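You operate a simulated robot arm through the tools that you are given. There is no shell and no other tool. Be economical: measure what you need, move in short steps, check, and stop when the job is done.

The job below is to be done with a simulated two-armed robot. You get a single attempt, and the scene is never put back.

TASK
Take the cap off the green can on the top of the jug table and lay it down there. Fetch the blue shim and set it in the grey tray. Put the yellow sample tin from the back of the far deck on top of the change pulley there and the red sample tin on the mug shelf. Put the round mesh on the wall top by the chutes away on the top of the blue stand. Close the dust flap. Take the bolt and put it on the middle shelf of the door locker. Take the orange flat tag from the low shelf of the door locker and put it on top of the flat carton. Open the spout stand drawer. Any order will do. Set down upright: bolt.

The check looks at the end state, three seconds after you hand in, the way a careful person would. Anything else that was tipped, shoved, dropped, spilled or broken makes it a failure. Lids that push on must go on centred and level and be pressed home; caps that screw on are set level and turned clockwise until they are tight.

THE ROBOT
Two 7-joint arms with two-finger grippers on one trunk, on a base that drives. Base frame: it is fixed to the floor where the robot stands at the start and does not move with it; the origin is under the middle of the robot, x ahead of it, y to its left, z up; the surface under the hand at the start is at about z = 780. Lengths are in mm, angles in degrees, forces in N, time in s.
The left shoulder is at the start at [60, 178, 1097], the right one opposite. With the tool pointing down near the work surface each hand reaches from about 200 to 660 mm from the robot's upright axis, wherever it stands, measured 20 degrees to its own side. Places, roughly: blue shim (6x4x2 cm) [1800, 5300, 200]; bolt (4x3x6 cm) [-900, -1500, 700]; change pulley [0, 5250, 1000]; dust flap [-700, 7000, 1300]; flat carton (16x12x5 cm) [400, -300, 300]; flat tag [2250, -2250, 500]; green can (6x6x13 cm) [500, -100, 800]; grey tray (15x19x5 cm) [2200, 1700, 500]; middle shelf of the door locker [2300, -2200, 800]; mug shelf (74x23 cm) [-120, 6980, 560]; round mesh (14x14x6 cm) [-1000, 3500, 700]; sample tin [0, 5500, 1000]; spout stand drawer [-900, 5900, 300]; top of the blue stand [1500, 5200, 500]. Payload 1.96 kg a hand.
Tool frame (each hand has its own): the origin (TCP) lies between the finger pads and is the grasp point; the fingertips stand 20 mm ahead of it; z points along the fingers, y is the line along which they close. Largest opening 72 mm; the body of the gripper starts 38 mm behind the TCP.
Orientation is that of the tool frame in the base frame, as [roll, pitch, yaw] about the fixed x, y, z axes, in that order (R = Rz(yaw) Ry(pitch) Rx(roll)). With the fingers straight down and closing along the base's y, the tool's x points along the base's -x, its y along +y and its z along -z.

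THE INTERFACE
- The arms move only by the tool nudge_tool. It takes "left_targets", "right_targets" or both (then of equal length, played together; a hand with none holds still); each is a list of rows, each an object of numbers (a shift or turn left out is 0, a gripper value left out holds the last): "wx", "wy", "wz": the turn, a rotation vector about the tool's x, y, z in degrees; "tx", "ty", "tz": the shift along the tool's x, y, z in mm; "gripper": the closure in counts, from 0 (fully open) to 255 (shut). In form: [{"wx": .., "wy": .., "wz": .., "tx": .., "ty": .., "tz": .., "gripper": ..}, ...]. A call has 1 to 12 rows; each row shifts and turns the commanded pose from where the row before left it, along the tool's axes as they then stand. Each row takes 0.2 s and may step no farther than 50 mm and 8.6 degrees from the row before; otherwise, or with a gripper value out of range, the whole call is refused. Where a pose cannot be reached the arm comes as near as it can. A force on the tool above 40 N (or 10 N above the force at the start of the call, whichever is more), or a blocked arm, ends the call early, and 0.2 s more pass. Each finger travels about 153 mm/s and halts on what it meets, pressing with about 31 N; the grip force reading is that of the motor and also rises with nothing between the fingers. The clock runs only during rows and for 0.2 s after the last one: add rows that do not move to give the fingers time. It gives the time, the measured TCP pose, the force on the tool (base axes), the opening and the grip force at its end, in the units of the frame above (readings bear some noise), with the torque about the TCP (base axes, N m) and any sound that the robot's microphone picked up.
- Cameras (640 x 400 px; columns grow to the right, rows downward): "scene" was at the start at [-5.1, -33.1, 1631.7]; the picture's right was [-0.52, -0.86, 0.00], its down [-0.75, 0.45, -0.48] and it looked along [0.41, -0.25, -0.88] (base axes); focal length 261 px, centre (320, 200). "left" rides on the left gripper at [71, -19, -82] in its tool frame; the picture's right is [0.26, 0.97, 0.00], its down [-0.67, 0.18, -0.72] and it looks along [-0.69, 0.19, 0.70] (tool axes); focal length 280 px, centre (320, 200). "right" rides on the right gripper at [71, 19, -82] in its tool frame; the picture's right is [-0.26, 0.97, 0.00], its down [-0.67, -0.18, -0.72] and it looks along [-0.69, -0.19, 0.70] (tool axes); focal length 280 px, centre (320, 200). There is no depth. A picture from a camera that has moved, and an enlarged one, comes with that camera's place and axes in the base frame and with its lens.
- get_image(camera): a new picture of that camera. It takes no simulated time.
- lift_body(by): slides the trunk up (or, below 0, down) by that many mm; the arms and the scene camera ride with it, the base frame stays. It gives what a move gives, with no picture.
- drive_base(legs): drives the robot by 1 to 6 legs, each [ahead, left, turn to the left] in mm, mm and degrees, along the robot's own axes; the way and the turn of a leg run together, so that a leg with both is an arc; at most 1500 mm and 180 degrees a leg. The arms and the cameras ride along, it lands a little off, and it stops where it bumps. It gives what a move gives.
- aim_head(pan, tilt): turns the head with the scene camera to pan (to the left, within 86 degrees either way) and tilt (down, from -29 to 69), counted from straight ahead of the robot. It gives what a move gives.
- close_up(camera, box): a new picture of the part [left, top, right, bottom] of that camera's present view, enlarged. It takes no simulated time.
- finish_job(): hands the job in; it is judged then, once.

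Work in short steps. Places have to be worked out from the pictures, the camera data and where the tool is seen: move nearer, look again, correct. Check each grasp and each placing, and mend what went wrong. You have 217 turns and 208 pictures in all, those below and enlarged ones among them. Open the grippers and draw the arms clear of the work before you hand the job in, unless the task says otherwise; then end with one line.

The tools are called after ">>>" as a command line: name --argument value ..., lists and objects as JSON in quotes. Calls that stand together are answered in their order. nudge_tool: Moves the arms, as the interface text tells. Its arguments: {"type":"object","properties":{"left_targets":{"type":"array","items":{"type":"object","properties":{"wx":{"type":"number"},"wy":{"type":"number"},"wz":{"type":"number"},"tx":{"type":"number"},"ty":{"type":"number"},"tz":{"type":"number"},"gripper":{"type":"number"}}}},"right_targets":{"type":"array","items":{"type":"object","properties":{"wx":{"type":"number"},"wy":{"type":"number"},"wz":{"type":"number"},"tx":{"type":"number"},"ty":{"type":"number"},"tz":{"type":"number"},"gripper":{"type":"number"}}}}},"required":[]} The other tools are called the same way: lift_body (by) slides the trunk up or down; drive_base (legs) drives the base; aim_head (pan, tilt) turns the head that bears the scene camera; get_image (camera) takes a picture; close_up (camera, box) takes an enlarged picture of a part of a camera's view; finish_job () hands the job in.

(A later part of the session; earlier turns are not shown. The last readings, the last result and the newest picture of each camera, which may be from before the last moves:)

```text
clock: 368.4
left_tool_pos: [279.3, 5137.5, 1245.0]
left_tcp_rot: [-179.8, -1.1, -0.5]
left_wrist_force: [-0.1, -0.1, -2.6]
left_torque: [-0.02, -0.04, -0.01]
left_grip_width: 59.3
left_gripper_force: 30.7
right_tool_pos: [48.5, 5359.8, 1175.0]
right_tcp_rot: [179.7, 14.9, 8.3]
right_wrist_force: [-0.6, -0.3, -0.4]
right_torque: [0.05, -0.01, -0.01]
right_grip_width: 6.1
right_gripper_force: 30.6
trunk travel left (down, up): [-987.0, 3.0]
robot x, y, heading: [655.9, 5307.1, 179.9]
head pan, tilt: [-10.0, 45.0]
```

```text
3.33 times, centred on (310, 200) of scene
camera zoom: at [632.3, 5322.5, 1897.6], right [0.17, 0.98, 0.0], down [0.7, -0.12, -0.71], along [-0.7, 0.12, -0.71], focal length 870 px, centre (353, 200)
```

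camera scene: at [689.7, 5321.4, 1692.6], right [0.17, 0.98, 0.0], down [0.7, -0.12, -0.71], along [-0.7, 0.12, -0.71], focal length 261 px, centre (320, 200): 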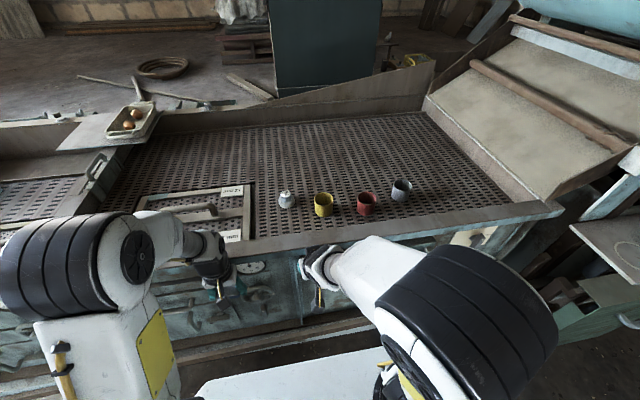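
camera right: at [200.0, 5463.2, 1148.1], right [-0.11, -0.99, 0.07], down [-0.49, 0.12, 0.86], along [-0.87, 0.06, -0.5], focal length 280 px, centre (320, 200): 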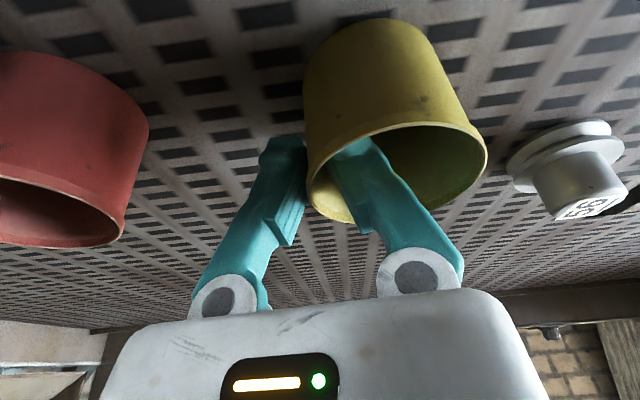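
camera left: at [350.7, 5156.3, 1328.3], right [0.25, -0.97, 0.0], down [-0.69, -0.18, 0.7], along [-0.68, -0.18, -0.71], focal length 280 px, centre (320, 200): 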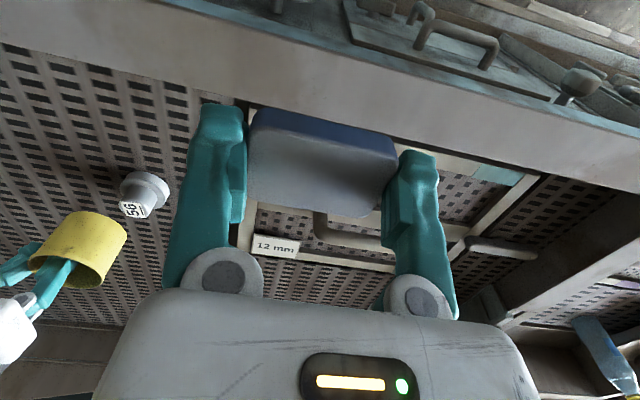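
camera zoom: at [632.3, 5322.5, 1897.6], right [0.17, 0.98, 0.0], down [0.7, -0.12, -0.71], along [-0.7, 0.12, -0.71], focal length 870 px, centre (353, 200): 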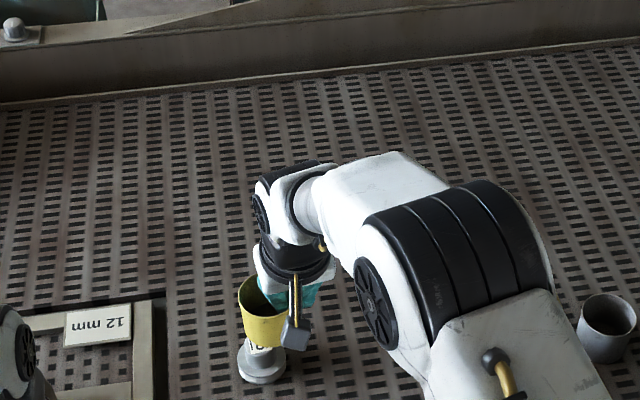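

Nearly over it; shift −6 mm in y and lower, feeling for contact.

>>> nudge_tool --right_targets '[{"tx": -2.8, "ty": 5.7}, {"tx": 7, "tz": 26}, {}]'

>>> nudge_tool --right_targets '[{"tx": 1, "tz": 3.9}, {}, {"tx": 1, "tz": 3.9}, {}]'

>>> nudge_tool --right_targets '[{"tx": 0.8, "tz": 2.9}, {}]'

>>> nudge_tool --right_targets '[{"tx": 0.8, "tz": 2.9}, {}]'

>>> get_image --camera "left"

```text
clock: 369.2
left_tool_pos: [278.1, 5137.3, 1246.0]
left_tcp_rot: [-179.8, -1.1, -0.5]
left_wrist_force: [-0.1, 0.3, -2.7]
left_torque: [0.01, -0.03, -0.01]
left_grip_width: 59.3
left_gripper_force: 31.1
right_tool_pos: [46.8, 5350.2, 1147.0]
right_tcp_rot: [179.8, 14.9, 8.4]
right_wrist_force: [0.9, 0.7, -0.2]
right_torque: [0.01, -0.01, 0.0]
right_grip_width: 5.7
right_gripper_force: 30.5
trunk travel left (down, up): [-987.0, 3.0]
robot x, y, heading: [654.6, 5307.8, -179.8]
head pan, tilt: [-10.0, 45.0]
```

```text
clock: 370.2
left_tool_pos: [278.7, 5134.9, 1244.2]
left_tcp_rot: [-180.0, -1.1, -0.5]
left_wrist_force: [-0.2, 0.8, -3.3]
left_torque: [0.05, 0.01, -0.03]
left_grip_width: 59.1
left_gripper_force: 31.2
right_tool_pos: [46.2, 5350.2, 1137.1]
right_tcp_rot: [179.6, 15.0, 8.3]
right_wrist_force: [-0.3, 0.6, -0.5]
right_torque: [0.04, -0.03, -0.02]
right_grip_width: 6.0
right_gripper_force: 30.6
trunk travel left (down, up): [-987.0, 3.0]
robot x, y, heading: [654.2, 5309.2, -180.1]
head pan, tilt: [-10.0, 45.0]
```

```text
clock: 370.8
left_tool_pos: [279.0, 5136.1, 1244.0]
left_tcp_rot: [-179.9, -1.1, -0.5]
left_wrist_force: [1.1, -0.3, -2.4]
left_torque: [0.0, -0.01, 0.01]
left_grip_width: 59.4
left_gripper_force: 30.7
right_tool_pos: [46.0, 5349.5, 1133.9]
right_tcp_rot: [179.7, 14.8, 8.3]
right_wrist_force: [0.3, 0.3, -0.9]
right_torque: [0.03, 0.03, -0.03]
right_grip_width: 5.8
right_gripper_force: 31.3
trunk travel left (down, up): [-987.0, 3.0]
robot x, y, heading: [654.0, 5308.6, -179.8]
head pan, tilt: [-10.0, 45.0]
```

```text
clock: 371.4
left_tool_pos: [279.6, 5136.6, 1244.3]
left_tcp_rot: [-179.9, -1.1, -0.6]
left_wrist_force: [0.3, 0.1, -1.8]
left_torque: [0.01, 0.01, -0.01]
left_grip_width: 59.3
left_gripper_force: 31.1
right_tool_pos: [46.7, 5350.3, 1131.4]
right_tcp_rot: [179.7, 15.0, 8.3]
right_wrist_force: [-0.1, -1.2, 0.8]
right_torque: [-0.06, -0.02, -0.04]
right_grip_width: 6.0
right_gripper_force: 30.9
trunk travel left (down, up): [-987.0, 3.0]
robot x, y, heading: [651.6, 5309.0, 179.9]
head pan, tilt: [-10.0, 45.0]
```

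```text
51 pictures are left
camera left: at [350.9, 5155.9, 1328.3], right [0.25, -0.97, 0.0], down [-0.69, -0.18, 0.7], along [-0.68, -0.18, -0.71], focal length 280 px, centre (320, 200)
```

left: 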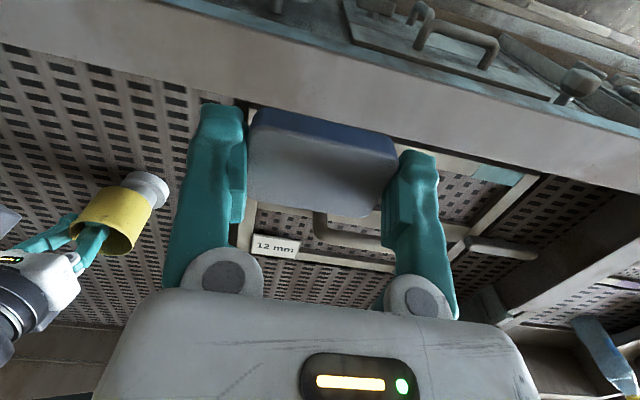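

>>> close_up --camera "left" --box '[40, 140, 220, 270]'

>>> nudge_tool --right_targets '[{"tx": 0.8, "tz": 2.9}, {}]'

```text
3.08 times, centred on (130, 205) of left
camera zoom: at [350.9, 5155.9, 1328.3], right [0.25, -0.97, 0.0], down [-0.69, -0.18, 0.7], along [-0.68, -0.18, -0.71], focal length 863 px, centre (905, 185)
```

zoom: 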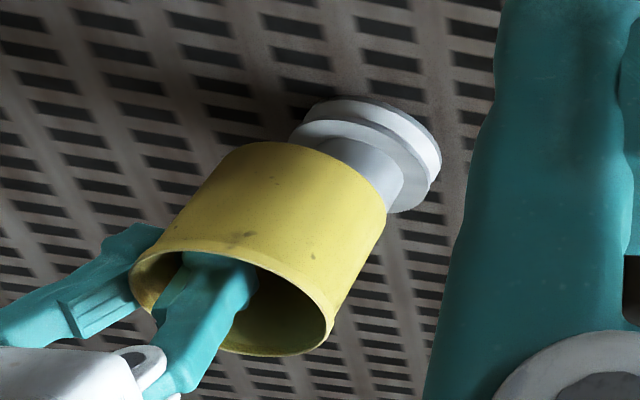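

```text
clock: 372.0
left_tool_pos: [280.4, 5137.2, 1246.4]
left_tcp_rot: [-179.9, -0.9, -0.5]
left_wrist_force: [0.5, 0.8, -3.0]
left_torque: [-0.03, -0.03, 0.01]
left_grip_width: 59.0
left_gripper_force: 31.1
right_tool_pos: [47.1, 5350.2, 1129.4]
right_tcp_rot: [179.7, 15.2, 8.3]
right_wrist_force: [-3.8, 3.2, 16.3]
right_torque: [-0.24, 0.15, -0.04]
right_grip_width: 6.2
right_gripper_force: 30.8
trunk travel left (down, up): [-987.0, 3.0]
robot x, y, heading: [651.8, 5308.0, 180.1]
head pan, tilt: [-10.0, 45.0]
```

Contact. I double-check centring from the scene camera before releasing.

>>> close_up --camera "scene" --box '[260, 190, 340, 260]'

```text
5.71 times, centred on (300, 225) of scene
camera zoom: at [634.3, 5322.6, 1897.8], right [0.17, 0.98, 0.0], down [0.7, -0.12, -0.71], along [-0.7, 0.12, -0.71], focal length 1491 px, centre (434, 57)
```

zoom: 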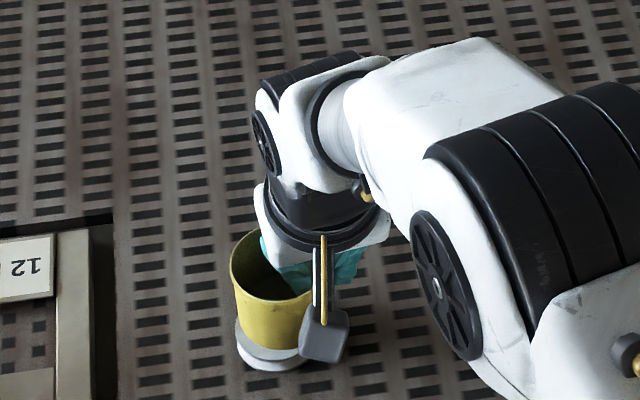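

The tin appears ~10–12 mm too far toward me (+x) and 5 mm in +y. I raise 4 mm, correct, and lower again.

>>> nudge_tool --right_targets '[{"tx": -1.3, "tz": -4.9}, {"tx": -10, "ty": 3.5, "tz": 2.7}, {}, {"tx": 1, "tz": 3.9}, {"tx": 0.4, "tz": 1.4}, {}]'

>>> close_up --camera "left" --box '[40, 140, 220, 270]'

```text
clock: 373.4
left_tool_pos: [280.7, 5137.2, 1245.4]
left_tcp_rot: [-179.9, -1.0, -0.5]
left_wrist_force: [-0.5, 0.1, -3.2]
left_torque: [0.01, -0.03, -0.01]
left_grip_width: 59.1
left_gripper_force: 31.1
right_tool_pos: [37.0, 5345.2, 1129.0]
right_tcp_rot: [179.6, 15.1, 8.3]
right_wrist_force: [-1.1, -0.4, 16.5]
right_torque: [-0.24, -0.11, -0.05]
right_grip_width: 5.7
right_gripper_force: 30.5
trunk travel left (down, up): [-987.0, 3.0]
robot x, y, heading: [655.2, 5307.3, 179.8]
head pan, tilt: [-10.0, 45.0]
```

```text
3.08 times, centred on (130, 205) of left
camera zoom: at [352.7, 5155.8, 1328.9], right [0.25, -0.97, 0.0], down [-0.69, -0.18, 0.7], along [-0.68, -0.18, -0.71], focal length 863 px, centre (905, 185)
```

zoom: 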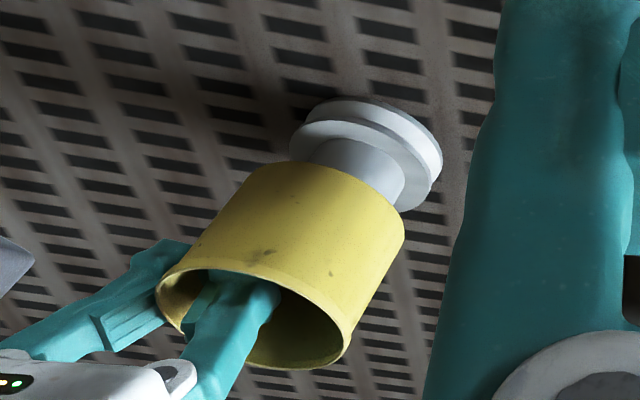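

Well centred now. I release slowly and withdraw upward.

>>> nudge_tool --right_targets '[{"gripper": 225}, {"gripper": 200}, {"gripper": 170}, {"gripper": 140}, {"gripper": 120}, {"tx": -6, "tz": -22}, {"tx": -10, "tz": -40}, {"tx": -10, "tz": -40}]'

>>> close_up --camera "left" --box '[0, 100, 220, 270]'

```text
clock: 375.2
left_tool_pos: [279.7, 5136.0, 1246.0]
left_tcp_rot: [-179.9, -1.1, -0.5]
left_wrist_force: [-0.1, 0.2, -2.7]
left_torque: [0.01, -0.02, 0.0]
left_grip_width: 59.1
left_gripper_force: 31.3
right_tool_pos: [37.8, 5347.2, 1233.8]
right_tcp_rot: [179.8, 14.9, 8.3]
right_wrist_force: [0.0, 0.3, 0.1]
right_torque: [-0.01, -0.01, 0.02]
right_grip_width: 38.0
right_gripper_force: 0.0
trunk travel left (down, up): [-987.0, 3.0]
robot x, y, heading: [654.7, 5307.7, -180.2]
head pan, tilt: [-10.0, 45.0]
```

```text
2.35 times, centred on (110, 185) of left
camera zoom: at [351.8, 5155.9, 1328.4], right [0.25, -0.97, 0.0], down [-0.69, -0.18, 0.7], along [-0.68, -0.18, -0.71], focal length 660 px, centre (814, 235)
```

zoom: 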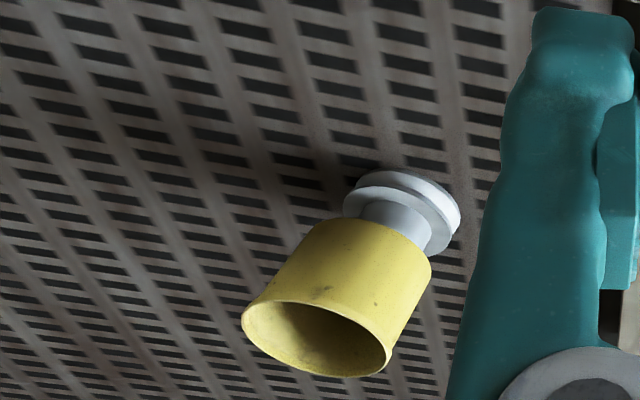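

The yellow tin sits on the pulley. Next the red tin: I move the right hand over its −y wall.

>>> nudge_tool --right_targets '[{"tx": 23.5, "ty": -36.8, "tz": 9.2, "gripper": 95}, {"tx": 23.5, "ty": -36.8, "tz": 9.2}, {"tx": 23.5, "ty": -36.8, "tz": 9.2}, {"tx": 23.5, "ty": -36.8, "tz": 9.2}, {"tx": 23.5, "ty": -36.8, "tz": 9.2}, {}]'

>>> get_image --camera "right"

```text
clock: 376.6
left_tool_pos: [279.4, 5136.5, 1244.1]
left_tcp_rot: [-179.9, -1.1, -0.5]
left_wrist_force: [-0.2, -0.1, -1.7]
left_torque: [-0.02, -0.02, -0.01]
left_grip_width: 59.1
left_gripper_force: 30.8
right_tool_pos: [116.3, 5542.7, 1155.6]
right_tcp_rot: [179.9, 14.9, 8.3]
right_wrist_force: [-0.5, 0.4, 0.9]
right_torque: [0.0, 0.04, 0.03]
right_grip_width: 45.2
right_gripper_force: 0.1
trunk travel left (down, up): [-987.0, 3.0]
robot x, y, heading: [656.9, 5306.4, -179.7]
head pan, tilt: [-10.0, 45.0]
```

```text
46 pictures are left
camera right: at [207.5, 5536.4, 1215.7], right [-0.11, -0.99, 0.07], down [-0.49, 0.12, 0.86], along [-0.87, 0.06, -0.5], focal length 280 px, centre (320, 200)
```

right: 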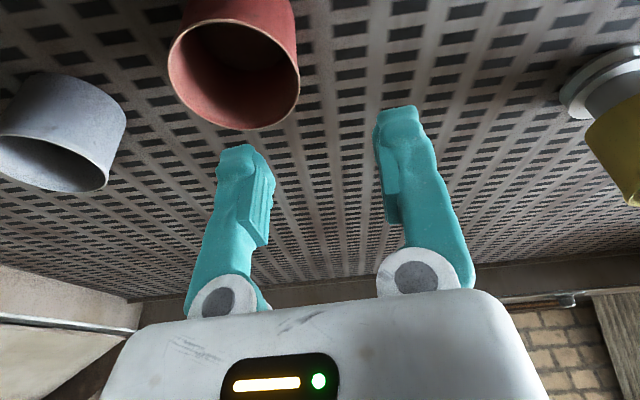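

I correct (+5, +4), descend, pinch the −y wall and lift.

>>> nudge_tool --right_targets '[{"tx": 11.3, "ty": -1.6, "tz": 31.6}, {"tx": 11.3, "ty": -1.6, "tz": 31.6}, {}, {"gripper": 170}, {"gripper": 255}, {"gripper": 255}, {}, {"tx": -10, "tz": -38}, {"tx": -10, "tz": -38}, {"tx": -10, "tz": -38}]'

>>> get_image --camera "right"

```text
clock: 378.8
left_tool_pos: [279.4, 5135.9, 1245.6]
left_tcp_rot: [-180.0, -1.0, -0.5]
left_wrist_force: [0.4, -0.5, -3.1]
left_torque: [-0.01, -0.01, 0.02]
left_grip_width: 59.1
left_gripper_force: 31.0
right_tool_pos: [117.3, 5546.8, 1211.3]
right_tcp_rot: [179.6, 14.9, 8.3]
right_wrist_force: [-0.6, -0.1, -0.4]
right_torque: [-0.02, 0.01, 0.03]
right_grip_width: 6.0
right_gripper_force: 31.8
trunk travel left (down, up): [-987.0, 3.0]
robot x, y, heading: [654.1, 5306.0, -180.2]
head pan, tilt: [-10.0, 45.0]
```

```text
45 pictures are left
camera right: at [208.8, 5542.0, 1270.3], right [-0.11, -0.99, 0.07], down [-0.49, 0.12, 0.86], along [-0.87, 0.06, -0.5], focal length 280 px, centre (320, 200)
```

right: 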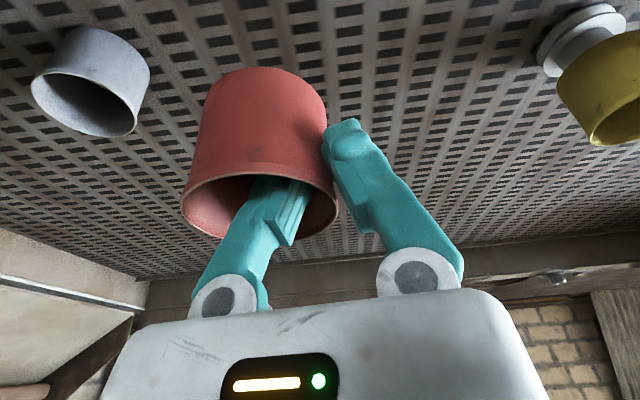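

Red tin held. I back out and drive north, then look toward the mug shelf, flap and drawer.

>>> drive_base --legs '[[-250, 0, 0], [0, 0, -90], [850, 0, 0], [0, 0, 50]]'

>>> aim_head --pan 0 --tilt 28

>>> get_image --camera "scene"

```text
clock: 390.8
left_tool_pos: [538.6, 6271.7, 1245.0]
left_tcp_rot: [-179.9, -1.1, -42.2]
left_wrist_force: [-0.7, 0.7, -1.9]
left_torque: [0.0, -0.02, 0.0]
left_grip_width: 59.2
left_gripper_force: 30.9
right_tool_pos: [689.0, 6687.0, 1210.2]
right_tcp_rot: [179.7, 14.9, -33.3]
right_wrist_force: [-1.2, -0.2, -0.6]
right_torque: [-0.04, 0.03, 0.01]
right_grip_width: 5.9
right_gripper_force: 31.0
trunk travel left (down, up): [-987.0, 3.0]
robot x, y, heading: [933.6, 6147.3, 138.5]
head pan, tilt: [-10.0, 45.0]
```

```text
clock: 391.6
left_tool_pos: [538.6, 6271.6, 1245.2]
left_tcp_rot: [-179.9, -1.2, -42.2]
left_wrist_force: [0.8, 0.5, -2.1]
left_torque: [0.0, -0.01, -0.03]
left_grip_width: 59.4
left_gripper_force: 30.9
right_tool_pos: [690.2, 6686.0, 1210.2]
right_tcp_rot: [179.7, 14.9, -33.3]
right_wrist_force: [0.2, 0.2, -0.2]
right_torque: [0.01, -0.03, 0.01]
right_grip_width: 6.1
right_gripper_force: 30.9
trunk travel left (down, up): [-987.0, 3.0]
robot x, y, heading: [935.3, 6149.0, 138.6]
head pan, tilt: [0.0, 28.0]
```

```text
44 pictures are left
camera scene: at [906.9, 6171.3, 1923.3], right [0.66, 0.75, 0.0], down [0.35, -0.31, -0.88], along [-0.66, 0.59, -0.47], focal length 261 px, centre (320, 200)
```

scene: 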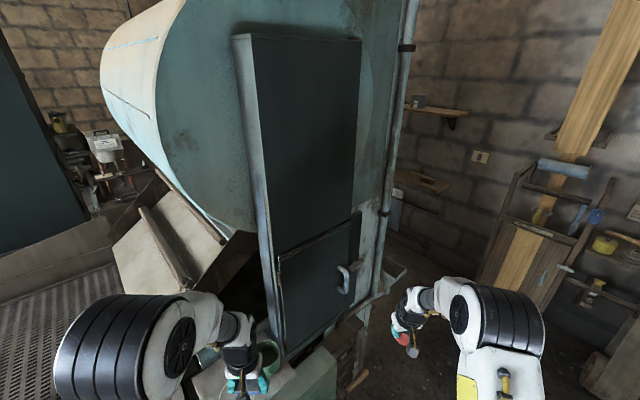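

The flap and shelf are on the far side of the hopper. I drive north to y ≈ 7050, face west, and look.

>>> drive_base --legs '[[0, 0, -48.6], [900, 0, 0], [0, 0, 90]]'

>>> aim_head --pan 15 --tilt 25

>>> get_image --camera "scene"

```text
clock: 402.3
left_tool_pos: [551.1, 6871.7, 1246.1]
left_tcp_rot: [-179.9, -1.0, -0.2]
left_wrist_force: [-0.1, -0.3, -2.5]
left_torque: [-0.03, 0.0, 0.01]
left_grip_width: 59.1
left_gripper_force: 31.0
right_tool_pos: [386.0, 7280.7, 1210.7]
right_tcp_rot: [179.7, 14.9, 8.8]
right_wrist_force: [-1.0, 0.3, -0.5]
right_torque: [0.0, -0.03, -0.01]
right_grip_width: 5.9
right_gripper_force: 30.9
trunk travel left (down, up): [-987.0, 3.0]
robot x, y, heading: [923.6, 7042.3, -179.5]
head pan, tilt: [0.0, 28.0]
```

```text
clock: 403.1
left_tool_pos: [552.2, 6871.4, 1245.1]
left_tcp_rot: [180.0, -1.1, -0.3]
left_wrist_force: [-0.1, 1.0, -3.1]
left_torque: [-0.01, 0.0, 0.0]
left_grip_width: 59.1
left_gripper_force: 31.2
right_tool_pos: [387.4, 7279.8, 1209.6]
right_tcp_rot: [179.7, 15.0, 8.7]
right_wrist_force: [0.6, 0.5, -0.8]
right_torque: [-0.02, -0.01, 0.01]
right_grip_width: 6.1
right_gripper_force: 30.8
trunk travel left (down, up): [-987.0, 3.0]
robot x, y, heading: [928.1, 7042.0, -179.4]
head pan, tilt: [15.0, 25.0]
```

```text
43 pictures are left
camera scene: at [894.9, 7020.7, 1928.2], right [-0.26, 0.96, 0.0], down [0.41, 0.11, -0.91], along [-0.87, -0.24, -0.42], focal length 261 px, centre (320, 200)
```

scene: 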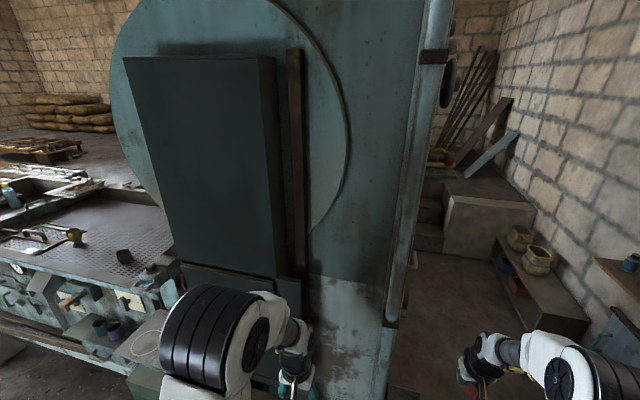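

Both are on the hopper body's north face (y ≈ 7000). I go round to about [50, 7790] facing south and look.

>>> drive_base --legs '[[0, -750, 0], [900, 0, 0], [0, 0, 89]]'

>>> aim_head --pan -15 --tilt 35

>>> get_image --camera "scene"

```text
clock: 415.4
left_tool_pos: [191.5, 7406.6, 1245.1]
left_tcp_rot: [-179.8, -1.0, 92.4]
left_wrist_force: [-0.6, 0.0, -2.5]
left_torque: [0.04, 0.0, 0.0]
left_grip_width: 58.8
left_gripper_force: 31.0
right_tool_pos: [-210.7, 7221.6, 1210.2]
right_tcp_rot: [179.6, 14.8, 101.2]
right_wrist_force: [0.0, 0.1, -0.1]
right_torque: [-0.01, -0.03, -0.01]
right_grip_width: 6.1
right_gripper_force: 30.9
trunk travel left (down, up): [-987.0, 3.0]
robot x, y, heading: [2.5, 7771.7, -87.3]
head pan, tilt: [15.0, 25.0]
```

```text
clock: 416.4
left_tool_pos: [191.5, 7406.0, 1244.6]
left_tcp_rot: [-179.9, -1.0, 92.4]
left_wrist_force: [-0.3, -0.2, -3.0]
left_torque: [0.01, 0.02, -0.01]
left_grip_width: 59.6
left_gripper_force: 30.5
right_tool_pos: [-208.7, 7222.5, 1209.8]
right_tcp_rot: [179.7, 14.9, 101.2]
right_wrist_force: [0.6, -0.3, -0.8]
right_torque: [0.05, 0.02, 0.0]
right_grip_width: 6.0
right_gripper_force: 31.3
trunk travel left (down, up): [-987.0, 3.0]
robot x, y, heading: [1.7, 7772.3, -87.0]
head pan, tilt: [-15.0, 35.0]
```

```text
42 pictures are left
camera scene: at [-19.9, 7745.7, 1912.4], right [-0.98, 0.21, 0.0], down [0.12, 0.56, -0.82], along [-0.17, -0.8, -0.57], focal length 261 px, centre (320, 200)
```

scene: 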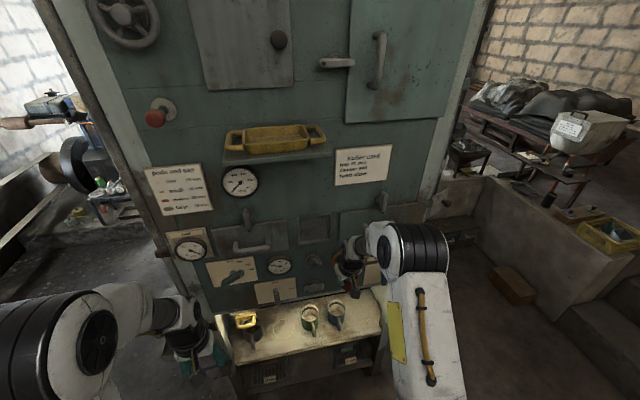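

I zoom on the mug shelf and on the dust-flap area around (445, 200).

>>> close_up --camera "scene" --box '[210, 270, 400, 390]'

>>> close_up --camera "scene" --box '[330, 0, 530, 270]'

```text
3.33 times, centred on (305, 330) of scene
camera zoom: at [-19.9, 7745.7, 1912.4], right [-0.98, 0.21, 0.0], down [0.12, 0.56, -0.82], along [-0.17, -0.8, -0.57], focal length 870 px, centre (370, -233)
```

zoom: 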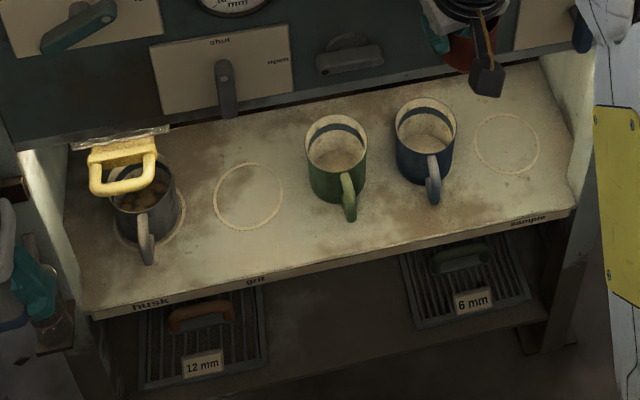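

```text
1.48 times, centred on (430, 135) of scene
camera zoom: at [-19.9, 7745.7, 1912.4], right [-0.98, 0.21, 0.0], down [0.12, 0.56, -0.82], along [-0.17, -0.8, -0.57], focal length 387 px, centre (157, 296)
```

zoom: 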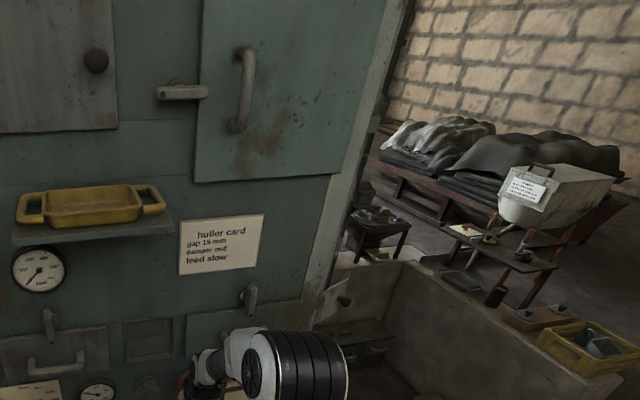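

The empty ring marked "sample" is at about [−418, 6978] on the shelf. The flap seems at scene (440, 203); I zoom there.

>>> close_up --camera "scene" --box '[395, 165, 495, 245]'

```text
5.00 times, centred on (445, 205) of scene
camera zoom: at [-19.9, 7745.7, 1912.4], right [-0.98, 0.21, 0.0], down [0.12, 0.56, -0.82], along [-0.17, -0.8, -0.57], focal length 1305 px, centre (-305, 175)
```

zoom: 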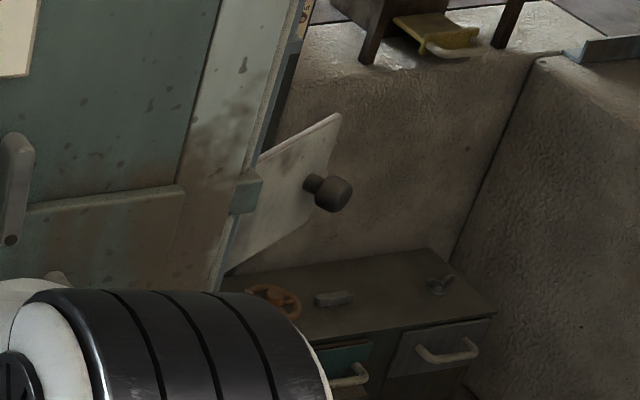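

The flap is a small hinged plate with a knob at the body's NW corner. First the red tin: I lower the trunk 550 and drive so the tin comes over the sample ring.

>>> lift_body --by -400

>>> lift_body --by -130

>>> drive_base --legs '[[235, -162, -3]]'

>>> aim_head --pan -25 --tilt 45

>>> get_image --camera "scene"

>>> get_image --camera "right"

```text
clock: 420.2
left_tool_pos: [190.4, 7407.4, 844.0]
left_tcp_rot: [-179.8, -1.2, 92.4]
left_wrist_force: [-0.3, 0.5, -2.0]
left_torque: [0.02, 0.02, -0.01]
left_grip_width: 59.1
left_gripper_force: 31.0
right_tool_pos: [-209.0, 7223.5, 809.9]
right_tcp_rot: [179.7, 14.9, 101.2]
right_wrist_force: [0.0, 0.2, -0.6]
right_torque: [0.01, -0.04, 0.02]
right_grip_width: 6.1
right_gripper_force: 31.0
trunk travel left (down, up): [-587.0, 403.0]
robot x, y, heading: [0.7, 7771.0, -87.0]
head pan, tilt: [-15.0, 35.0]
```

```text
clock: 421.8
left_tool_pos: [191.6, 7406.7, 714.7]
left_tcp_rot: [-179.9, -1.2, 92.4]
left_wrist_force: [-0.5, 0.5, -2.8]
left_torque: [-0.01, 0.01, -0.01]
left_grip_width: 59.2
left_gripper_force: 31.1
right_tool_pos: [-209.8, 7222.7, 680.7]
right_tcp_rot: [179.7, 15.1, 101.2]
right_wrist_force: [0.4, 0.8, -0.7]
right_torque: [-0.01, -0.03, 0.02]
right_grip_width: 6.1
right_gripper_force: 31.3
trunk travel left (down, up): [-457.0, 533.0]
robot x, y, heading: [2.7, 7773.0, -87.3]
head pan, tilt: [-15.0, 35.0]
```

```text
clock: 423.8
left_tool_pos: [20.1, 7169.3, 715.1]
left_tcp_rot: [-179.9, -1.0, 88.8]
left_wrist_force: [0.2, -0.2, -1.8]
left_torque: [0.0, 0.01, 0.03]
left_grip_width: 59.2
left_gripper_force: 30.9
right_tool_pos: [-388.2, 7018.1, 673.5]
right_tcp_rot: [179.3, 14.1, 98.2]
right_wrist_force: [0.3, 0.7, -0.4]
right_torque: [0.0, 0.01, 0.0]
right_grip_width: 5.9
right_gripper_force: 31.1
trunk travel left (down, up): [-457.0, 533.0]
robot x, y, heading: [-147.0, 7547.3, -90.4]
head pan, tilt: [-15.0, 35.0]
stopped in leg 1: the robot was blocked; the commanded pose is now the measured one
```

```text
clock: 424.5
left_tool_pos: [19.9, 7170.3, 716.8]
left_tcp_rot: [-179.8, -1.0, 88.7]
left_wrist_force: [0.3, -0.4, -3.0]
left_torque: [0.03, -0.04, -0.01]
left_grip_width: 59.5
left_gripper_force: 31.5
right_tool_pos: [-387.2, 7018.3, 674.9]
right_tcp_rot: [179.3, 14.0, 98.1]
right_wrist_force: [-0.3, -0.3, -0.3]
right_torque: [-0.02, 0.01, 0.0]
right_grip_width: 5.9
right_gripper_force: 31.2
trunk travel left (down, up): [-457.0, 533.0]
robot x, y, heading: [-143.8, 7549.1, -90.7]
head pan, tilt: [-25.0, 45.0]
```

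```text
38 pictures are left
camera scene: at [-182.4, 7535.2, 1367.6], right [-0.9, 0.43, 0.0], down [0.31, 0.64, -0.71], along [-0.31, -0.64, -0.71], focal length 261 px, centre (320, 200)
```

scene: 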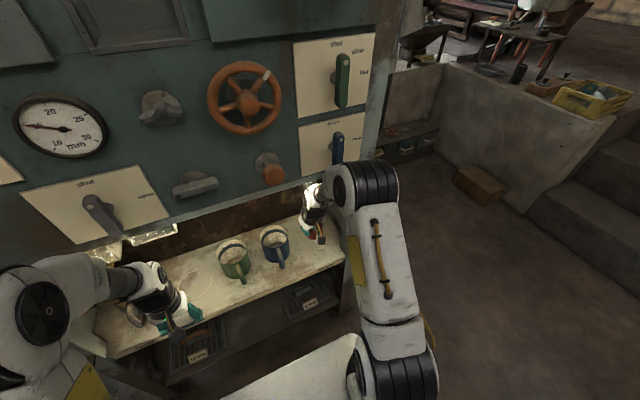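

```text
37 pictures are left
camera right: at [-381.8, 7109.1, 735.8], right [0.99, -0.11, 0.08], down [-0.12, -0.5, 0.86], along [-0.06, -0.86, -0.51], focal length 280 px, centre (320, 200)
```

right: 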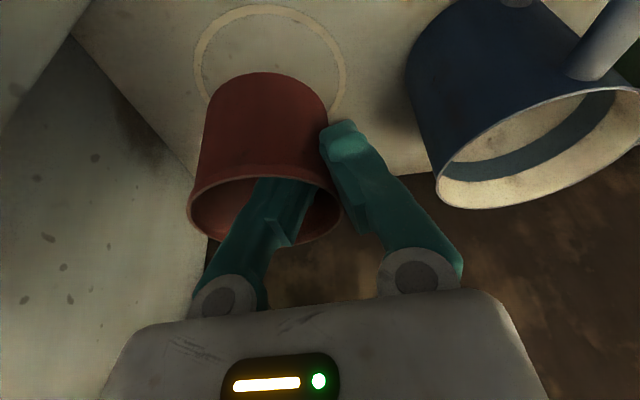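

The tin hangs just in front of the ring [−414, 7000]. I move 13 mm in and lower toward contact.

>>> nudge_tool --right_targets '[{"tx": -12.6, "tz": 3.2}, {"tx": 7, "tz": 26}, {"tx": 6, "tz": 24}, {}]'

>>> nudge_tool --right_targets '[{"tx": 1, "tz": 3.9}, {}, {"tx": 1, "tz": 3.9}, {}]'

>>> nudge_tool --right_targets '[{"tx": 1, "tz": 3.4}, {}]'

>>> get_image --camera "right"

```text
clock: 425.5
left_tool_pos: [19.2, 7169.0, 715.6]
left_tcp_rot: [-179.9, -1.1, 88.9]
left_wrist_force: [-0.1, 0.0, -2.6]
left_torque: [0.02, 0.01, 0.01]
left_grip_width: 59.1
left_gripper_force: 30.6
right_tool_pos: [-385.9, 7004.2, 620.9]
right_tcp_rot: [179.3, 14.0, 98.1]
right_wrist_force: [0.8, -0.1, -0.9]
right_torque: [-0.03, 0.0, 0.01]
right_grip_width: 5.7
right_gripper_force: 30.8
trunk travel left (down, up): [-457.0, 533.0]
robot x, y, heading: [-149.1, 7550.2, -90.6]
head pan, tilt: [-25.0, 45.0]
```

```text
clock: 426.5
left_tool_pos: [20.7, 7169.7, 714.3]
left_tcp_rot: [-179.9, -1.1, 88.8]
left_wrist_force: [0.0, 0.1, -2.9]
left_torque: [-0.02, 0.01, 0.0]
left_grip_width: 59.2
left_gripper_force: 30.7
right_tool_pos: [-386.1, 7004.0, 614.5]
right_tcp_rot: [179.3, 14.1, 98.1]
right_wrist_force: [0.2, -0.7, -0.8]
right_torque: [0.0, -0.02, 0.03]
right_grip_width: 6.2
right_gripper_force: 31.0
trunk travel left (down, up): [-457.0, 533.0]
robot x, y, heading: [-145.9, 7545.0, -90.6]
head pan, tilt: [-25.0, 45.0]
```

```text
clock: 427.1
left_tool_pos: [20.2, 7170.0, 715.7]
left_tcp_rot: [-179.8, -1.1, 88.8]
left_wrist_force: [-0.7, 0.3, -2.9]
left_torque: [-0.01, -0.01, 0.0]
left_grip_width: 59.1
left_gripper_force: 30.9
right_tool_pos: [-386.0, 7004.6, 611.0]
right_tcp_rot: [179.3, 14.0, 98.1]
right_wrist_force: [0.6, -0.4, -0.2]
right_torque: [0.01, 0.02, 0.0]
right_grip_width: 5.9
right_gripper_force: 31.2
trunk travel left (down, up): [-457.0, 533.0]
robot x, y, heading: [-145.0, 7548.3, -90.7]
head pan, tilt: [-25.0, 45.0]
```

```text
36 pictures are left
camera right: at [-380.2, 7095.0, 672.0], right [0.99, -0.11, 0.08], down [-0.12, -0.5, 0.85], along [-0.06, -0.86, -0.51], focal length 280 px, centre (320, 200)
```

right: 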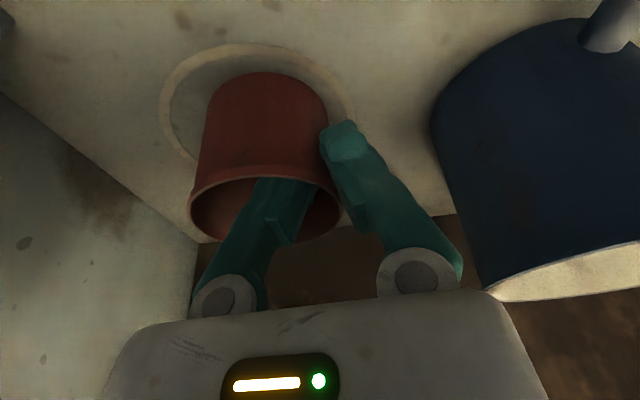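

Right above the ring. Continue down in small steps.

>>> nudge_tool --right_targets '[{"tx": 0.8, "tz": 2.9}, {}]'

>>> nudge_tool --right_targets '[{"tx": 0.8, "tz": 2.9}, {}]'

>>> nudge_tool --right_targets '[{"tx": 0.8, "tz": 2.9}, {}]'

>>> nudge_tool --right_targets '[{"tx": 0.8, "tz": 2.9}, {}]'

```text
clock: 427.7
left_tool_pos: [19.4, 7169.3, 714.7]
left_tcp_rot: [-179.8, -1.1, 88.8]
left_wrist_force: [-0.2, -0.4, -1.7]
left_torque: [0.0, -0.01, -0.01]
left_grip_width: 59.3
left_gripper_force: 31.0
right_tool_pos: [-385.6, 7003.6, 608.8]
right_tcp_rot: [179.3, 14.0, 98.1]
right_wrist_force: [-0.1, -0.1, -0.9]
right_torque: [-0.03, -0.01, 0.01]
right_grip_width: 6.1
right_gripper_force: 31.2
trunk travel left (down, up): [-457.0, 533.0]
robot x, y, heading: [-146.2, 7544.4, -90.7]
head pan, tilt: [-25.0, 45.0]
```

```text
clock: 428.3
left_tool_pos: [18.2, 7168.8, 715.5]
left_tcp_rot: [-179.9, -1.0, 88.8]
left_wrist_force: [0.2, 0.1, -2.8]
left_torque: [0.0, -0.05, 0.04]
left_grip_width: 59.1
left_gripper_force: 30.9
right_tool_pos: [-386.0, 7004.5, 604.4]
right_tcp_rot: [179.2, 14.0, 98.1]
right_wrist_force: [0.0, 0.4, -0.5]
right_torque: [0.04, -0.01, 0.0]
right_grip_width: 6.2
right_gripper_force: 31.5
trunk travel left (down, up): [-457.0, 533.0]
robot x, y, heading: [-140.2, 7544.8, -90.6]
head pan, tilt: [-25.0, 45.0]
```

```text
clock: 428.9
left_tool_pos: [19.5, 7168.4, 714.5]
left_tcp_rot: [-179.9, -1.1, 88.8]
left_wrist_force: [0.1, -0.2, -3.3]
left_torque: [-0.01, 0.0, 0.01]
left_grip_width: 59.5
left_gripper_force: 30.9
right_tool_pos: [-386.1, 7004.5, 601.2]
right_tcp_rot: [179.3, 14.0, 98.1]
right_wrist_force: [-0.4, -0.2, -0.6]
right_torque: [-0.02, -0.03, 0.02]
right_grip_width: 6.0
right_gripper_force: 30.8
trunk travel left (down, up): [-457.0, 533.0]
robot x, y, heading: [-147.1, 7541.5, -90.7]
head pan, tilt: [-25.0, 45.0]
```

```text
clock: 429.5
left_tool_pos: [19.7, 7168.6, 715.1]
left_tcp_rot: [-179.9, -1.0, 88.7]
left_wrist_force: [-0.3, 0.3, -2.4]
left_torque: [0.02, 0.02, 0.04]
left_grip_width: 59.0
left_gripper_force: 30.9
right_tool_pos: [-384.8, 7004.1, 598.0]
right_tcp_rot: [179.3, 14.0, 98.1]
right_wrist_force: [-0.6, 0.2, -0.4]
right_torque: [0.0, 0.05, 0.01]
right_grip_width: 5.9
right_gripper_force: 30.7
trunk travel left (down, up): [-457.0, 533.0]
robot x, y, heading: [-147.7, 7544.4, -90.6]
head pan, tilt: [-25.0, 45.0]
```

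>>> nudge_tool --right_targets '[{"tx": 1, "tz": 3.6}, {}]'

>>> nudge_tool --right_targets '[{"tx": 1, "tz": 3.6}, {}]'

>>> nudge_tool --right_targets '[{"tx": 1, "tz": 3.6}, {}]'

>>> get_image --camera "right"

```text
clock: 430.1
left_tool_pos: [19.9, 7171.6, 715.5]
left_tcp_rot: [-179.8, -1.0, 88.7]
left_wrist_force: [-0.2, -0.5, -2.1]
left_torque: [-0.01, 0.01, -0.02]
left_grip_width: 59.2
left_gripper_force: 31.4
right_tool_pos: [-384.1, 7003.9, 597.0]
right_tcp_rot: [179.4, 14.2, 98.0]
right_wrist_force: [-2.2, 0.8, 23.2]
right_torque: [0.01, 0.12, 0.03]
right_grip_width: 6.1
right_gripper_force: 30.6
trunk travel left (down, up): [-457.0, 533.0]
robot x, y, heading: [-144.5, 7546.5, -90.5]
head pan, tilt: [-25.0, 45.0]
```

```text
clock: 430.7
left_tool_pos: [20.5, 7171.7, 716.5]
left_tcp_rot: [-179.9, -0.9, 88.8]
left_wrist_force: [0.0, 0.0, -1.9]
left_torque: [-0.01, 0.03, 0.02]
left_grip_width: 59.4
left_gripper_force: 30.7
right_tool_pos: [-383.4, 7005.0, 593.9]
right_tcp_rot: [179.4, 14.4, 98.2]
right_wrist_force: [-4.0, -5.6, 37.6]
right_torque: [-0.25, 0.05, 0.0]
right_grip_width: 6.0
right_gripper_force: 30.5
trunk travel left (down, up): [-457.0, 533.0]
robot x, y, heading: [-147.5, 7548.0, -90.8]
head pan, tilt: [-25.0, 45.0]
```

```text
clock: 431.3
left_tool_pos: [20.5, 7170.0, 716.7]
left_tcp_rot: [-179.8, -1.0, 88.9]
left_wrist_force: [-0.1, 1.3, -1.7]
left_torque: [0.02, -0.01, -0.05]
left_grip_width: 59.5
left_gripper_force: 31.1
right_tool_pos: [-384.0, 7004.1, 589.7]
right_tcp_rot: [179.4, 14.3, 98.3]
right_wrist_force: [-0.7, -9.3, 37.0]
right_torque: [-0.29, -0.01, -0.01]
right_grip_width: 6.1
right_gripper_force: 30.6
trunk travel left (down, up): [-457.0, 533.0]
robot x, y, heading: [-146.6, 7542.4, -90.4]
head pan, tilt: [-25.0, 45.0]
```

```text
35 pictures are left
camera right: at [-377.7, 7096.5, 651.0], right [0.99, -0.11, 0.07], down [-0.12, -0.5, 0.86], along [-0.06, -0.86, -0.51], focal length 280 px, centre (320, 200)
```

right: 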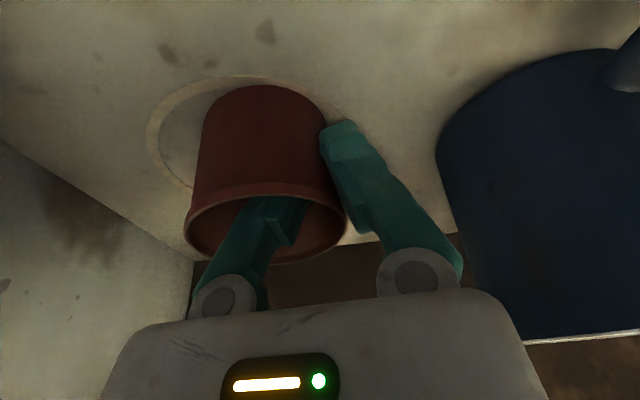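

On the shelf (37 N). I ease 4 mm up, open moderately, and withdraw up, then back the robot off.

>>> nudge_tool --right_targets '[{"tx": -1, "tz": -4}, {"gripper": 225}, {"gripper": 200}, {"gripper": 170}, {"gripper": 145}, {"tx": -5, "tz": -20}, {"tx": -10, "tz": -38}, {"tx": -10, "tz": -38}]'

>>> get_image --camera "right"

>>> drive_base --legs '[[-200, 0, 0]]'

>>> lift_body --by 400

```text
clock: 433.3
left_tool_pos: [17.7, 7171.5, 717.6]
left_tcp_rot: [180.0, -1.1, 88.8]
left_wrist_force: [0.2, 0.7, -2.7]
left_torque: [-0.02, -0.01, 0.02]
left_grip_width: 59.3
left_gripper_force: 30.8
right_tool_pos: [-381.8, 7026.5, 670.0]
right_tcp_rot: [178.0, 10.8, 98.0]
right_wrist_force: [0.7, -0.5, 5.0]
right_torque: [0.12, 0.03, 0.0]
right_grip_width: 30.9
right_gripper_force: 0.1
trunk travel left (down, up): [-457.0, 533.0]
robot x, y, heading: [-146.2, 7549.1, -90.6]
head pan, tilt: [-25.0, 45.0]
stopped in row 8 (right hand): the arm was blocked; the commanded pose is now the measured one
```

```text
34 pictures are left
camera right: at [-377.7, 7114.3, 736.6], right [0.99, -0.11, 0.08], down [-0.13, -0.55, 0.82], along [-0.05, -0.83, -0.56], focal length 280 px, centre (320, 200)
```

right: 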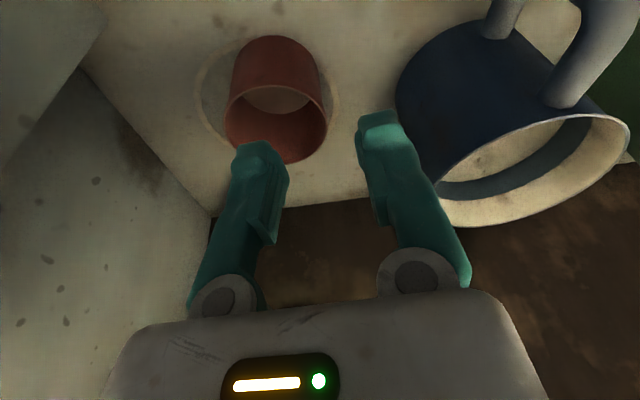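

```text
clock: 434.9
left_tool_pos: [22.6, 7373.8, 715.3]
left_tcp_rot: [-180.0, -1.0, 88.7]
left_wrist_force: [1.0, 0.6, -2.1]
left_torque: [0.01, 0.0, -0.01]
left_grip_width: 59.2
left_gripper_force: 30.8
right_tool_pos: [-377.8, 7225.5, 672.3]
right_tcp_rot: [178.4, 11.4, 98.0]
right_wrist_force: [0.0, 0.2, 0.1]
right_torque: [-0.02, 0.02, -0.02]
right_grip_width: 31.0
right_gripper_force: 0.1
trunk travel left (down, up): [-457.0, 533.0]
robot x, y, heading: [-141.9, 7750.0, -90.4]
head pan, tilt: [-25.0, 45.0]
```

```text
clock: 438.7
left_tool_pos: [22.3, 7373.0, 1114.7]
left_tcp_rot: [-179.8, -1.1, 88.6]
left_wrist_force: [0.3, -0.6, -3.0]
left_torque: [0.01, 0.0, 0.02]
left_grip_width: 59.3
left_gripper_force: 31.0
right_tool_pos: [-379.0, 7225.4, 1072.4]
right_tcp_rot: [178.3, 11.6, 98.1]
right_wrist_force: [0.4, -0.9, 0.5]
right_torque: [-0.03, 0.0, 0.01]
right_grip_width: 30.9
right_gripper_force: 0.0
trunk travel left (down, up): [-857.0, 133.0]
robot x, y, heading: [-143.7, 7749.5, -90.5]
head pan, tilt: [-25.0, 45.0]
```

The red tin stands on its ring. Now the flap: I shift 400 mm west and look at it closely.

>>> drive_base --legs '[[0, -400, 0]]'

>>> aim_head --pan -8 --tilt 30

>>> get_image --camera "scene"

```text
clock: 441.2
left_tool_pos: [-383.9, 7379.2, 1114.2]
left_tcp_rot: [-179.8, -1.0, 88.1]
left_wrist_force: [-0.1, -0.4, -2.4]
left_torque: [0.01, -0.02, -0.02]
left_grip_width: 59.2
left_gripper_force: 31.1
right_tool_pos: [-784.8, 7235.1, 1072.8]
right_tcp_rot: [178.4, 11.5, 97.5]
right_wrist_force: [0.3, 0.1, -0.4]
right_torque: [-0.04, -0.03, 0.0]
right_grip_width: 31.0
right_gripper_force: 0.1
trunk travel left (down, up): [-857.0, 133.0]
robot x, y, heading: [-548.0, 7756.0, -91.3]
head pan, tilt: [-25.0, 45.0]
```

```text
clock: 442.0
left_tool_pos: [-383.9, 7379.6, 1114.4]
left_tcp_rot: [-180.0, -1.1, 88.0]
left_wrist_force: [0.1, -0.4, -2.3]
left_torque: [0.01, 0.01, 0.02]
left_grip_width: 59.3
left_gripper_force: 30.9
right_tool_pos: [-786.7, 7234.1, 1072.0]
right_tcp_rot: [178.3, 11.5, 97.5]
right_wrist_force: [0.3, 0.5, 0.2]
right_torque: [-0.02, -0.04, 0.03]
right_grip_width: 31.2
right_gripper_force: 0.0
trunk travel left (down, up): [-857.0, 133.0]
robot x, y, heading: [-546.9, 7758.6, -91.4]
head pan, tilt: [-8.0, 30.0]
```

```text
33 pictures are left
camera scene: at [-560.9, 7727.7, 1790.2], right [-0.99, 0.16, 0.0], down [0.08, 0.49, -0.87], along [-0.14, -0.85, -0.5], focal length 261 px, centre (320, 200)
```

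scene: 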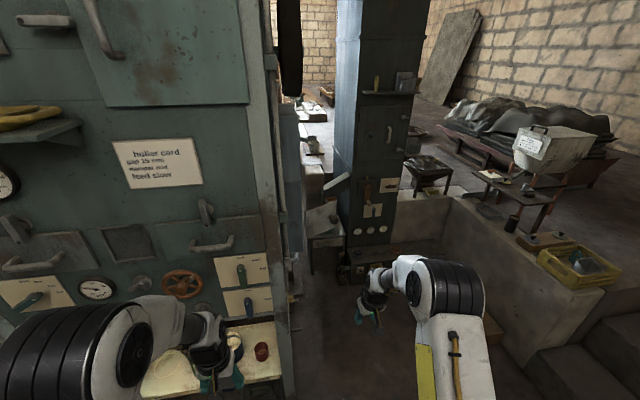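

>>> close_up --camera "scene" --box '[270, 150, 430, 280]'

```text
3.08 times, centred on (350, 215) of scene
camera zoom: at [-560.9, 7727.7, 1790.2], right [-0.99, 0.16, 0.0], down [0.08, 0.49, -0.87], along [-0.14, -0.85, -0.5], focal length 803 px, centre (228, 154)
```

zoom: 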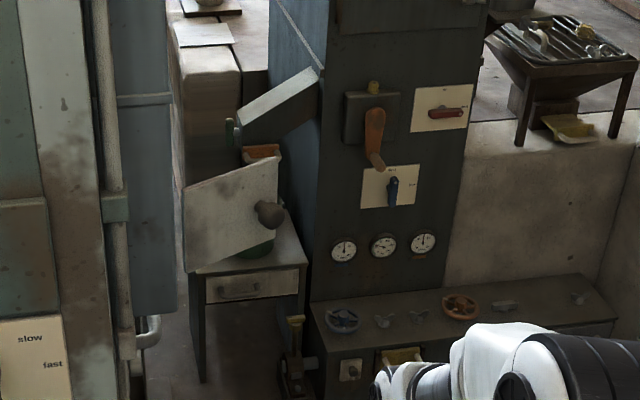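

The flap is hinged at the body's NW corner [−631, 7012], open ~64°, knob at [−731, 6990, 1273]. I raise the right hand, close its fingers, tilt it and then move in north of the knob.

>>> lift_body --by 130

>>> nudge_tool --right_targets '[{"tz": -40, "gripper": 255}, {"tz": -40}, {"wy": -6}, {"wy": -6}, {"wy": -6}, {}]'

>>> drive_base --legs '[[190, 0, 0]]'

>>> get_image --camera "scene"

```text
clock: 443.6
left_tool_pos: [-384.1, 7379.3, 1245.0]
left_tcp_rot: [-179.8, -1.1, 88.1]
left_wrist_force: [1.0, -0.3, -2.4]
left_torque: [-0.01, -0.01, 0.03]
left_grip_width: 59.4
left_gripper_force: 30.8
right_tool_pos: [-784.9, 7234.9, 1202.2]
right_tcp_rot: [178.3, 11.5, 97.5]
right_wrist_force: [0.5, -0.6, -0.1]
right_torque: [-0.01, 0.02, -0.02]
right_grip_width: 31.0
right_gripper_force: 0.0
trunk travel left (down, up): [-987.0, 3.0]
robot x, y, heading: [-547.1, 7759.0, -91.4]
head pan, tilt: [-8.0, 30.0]
```

```text
clock: 445.0
left_tool_pos: [-384.0, 7378.1, 1244.8]
left_tcp_rot: [-179.8, -1.1, 88.1]
left_wrist_force: [0.9, 0.0, -2.8]
left_torque: [0.02, 0.0, 0.03]
left_grip_width: 59.5
left_gripper_force: 30.8
right_tool_pos: [-790.9, 7250.6, 1281.0]
right_tcp_rot: [178.2, 29.5, 96.9]
right_wrist_force: [0.1, 0.1, -0.6]
right_torque: [0.01, 0.01, 0.0]
right_grip_width: 0.2
right_gripper_force: 29.4
trunk travel left (down, up): [-987.0, 3.0]
robot x, y, heading: [-548.4, 7757.7, -91.4]
head pan, tilt: [-8.0, 30.0]
```

```text
clock: 446.5
left_tool_pos: [-386.1, 7206.2, 1244.0]
left_tcp_rot: [-179.8, -2.1, 88.6]
left_wrist_force: [0.3, 0.4, -2.0]
left_torque: [0.02, -0.02, 0.01]
left_grip_width: 58.7
left_gripper_force: 31.3
right_tool_pos: [-791.8, 7072.4, 1280.0]
right_tcp_rot: [178.0, 29.4, 97.2]
right_wrist_force: [-1.3, 0.7, 0.1]
right_torque: [0.02, -0.01, 0.0]
right_grip_width: 0.0
right_gripper_force: 30.2
trunk travel left (down, up): [-987.0, 3.0]
robot x, y, heading: [-547.1, 7581.1, -91.1]
head pan, tilt: [-8.0, 30.0]
stopped in leg 1: the force on the tool passed its limit at 105 N (the readings are from after the stop); the commanded pose is now the measured one
```

```text
31 pictures are left
camera scene: at [-564.0, 7549.7, 1920.1], right [-0.99, 0.16, 0.0], down [0.08, 0.49, -0.87], along [-0.14, -0.85, -0.5], focal length 261 px, centre (320, 200)
```

scene: 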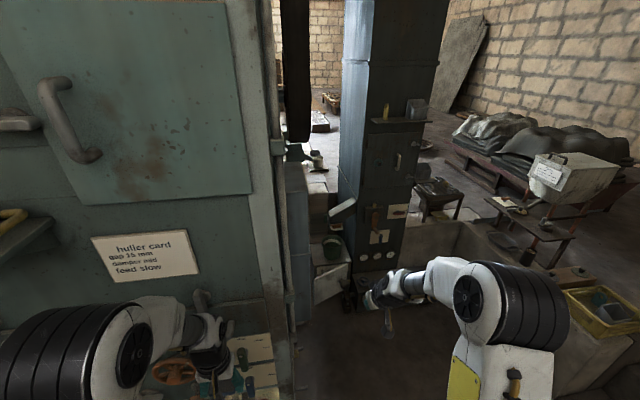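

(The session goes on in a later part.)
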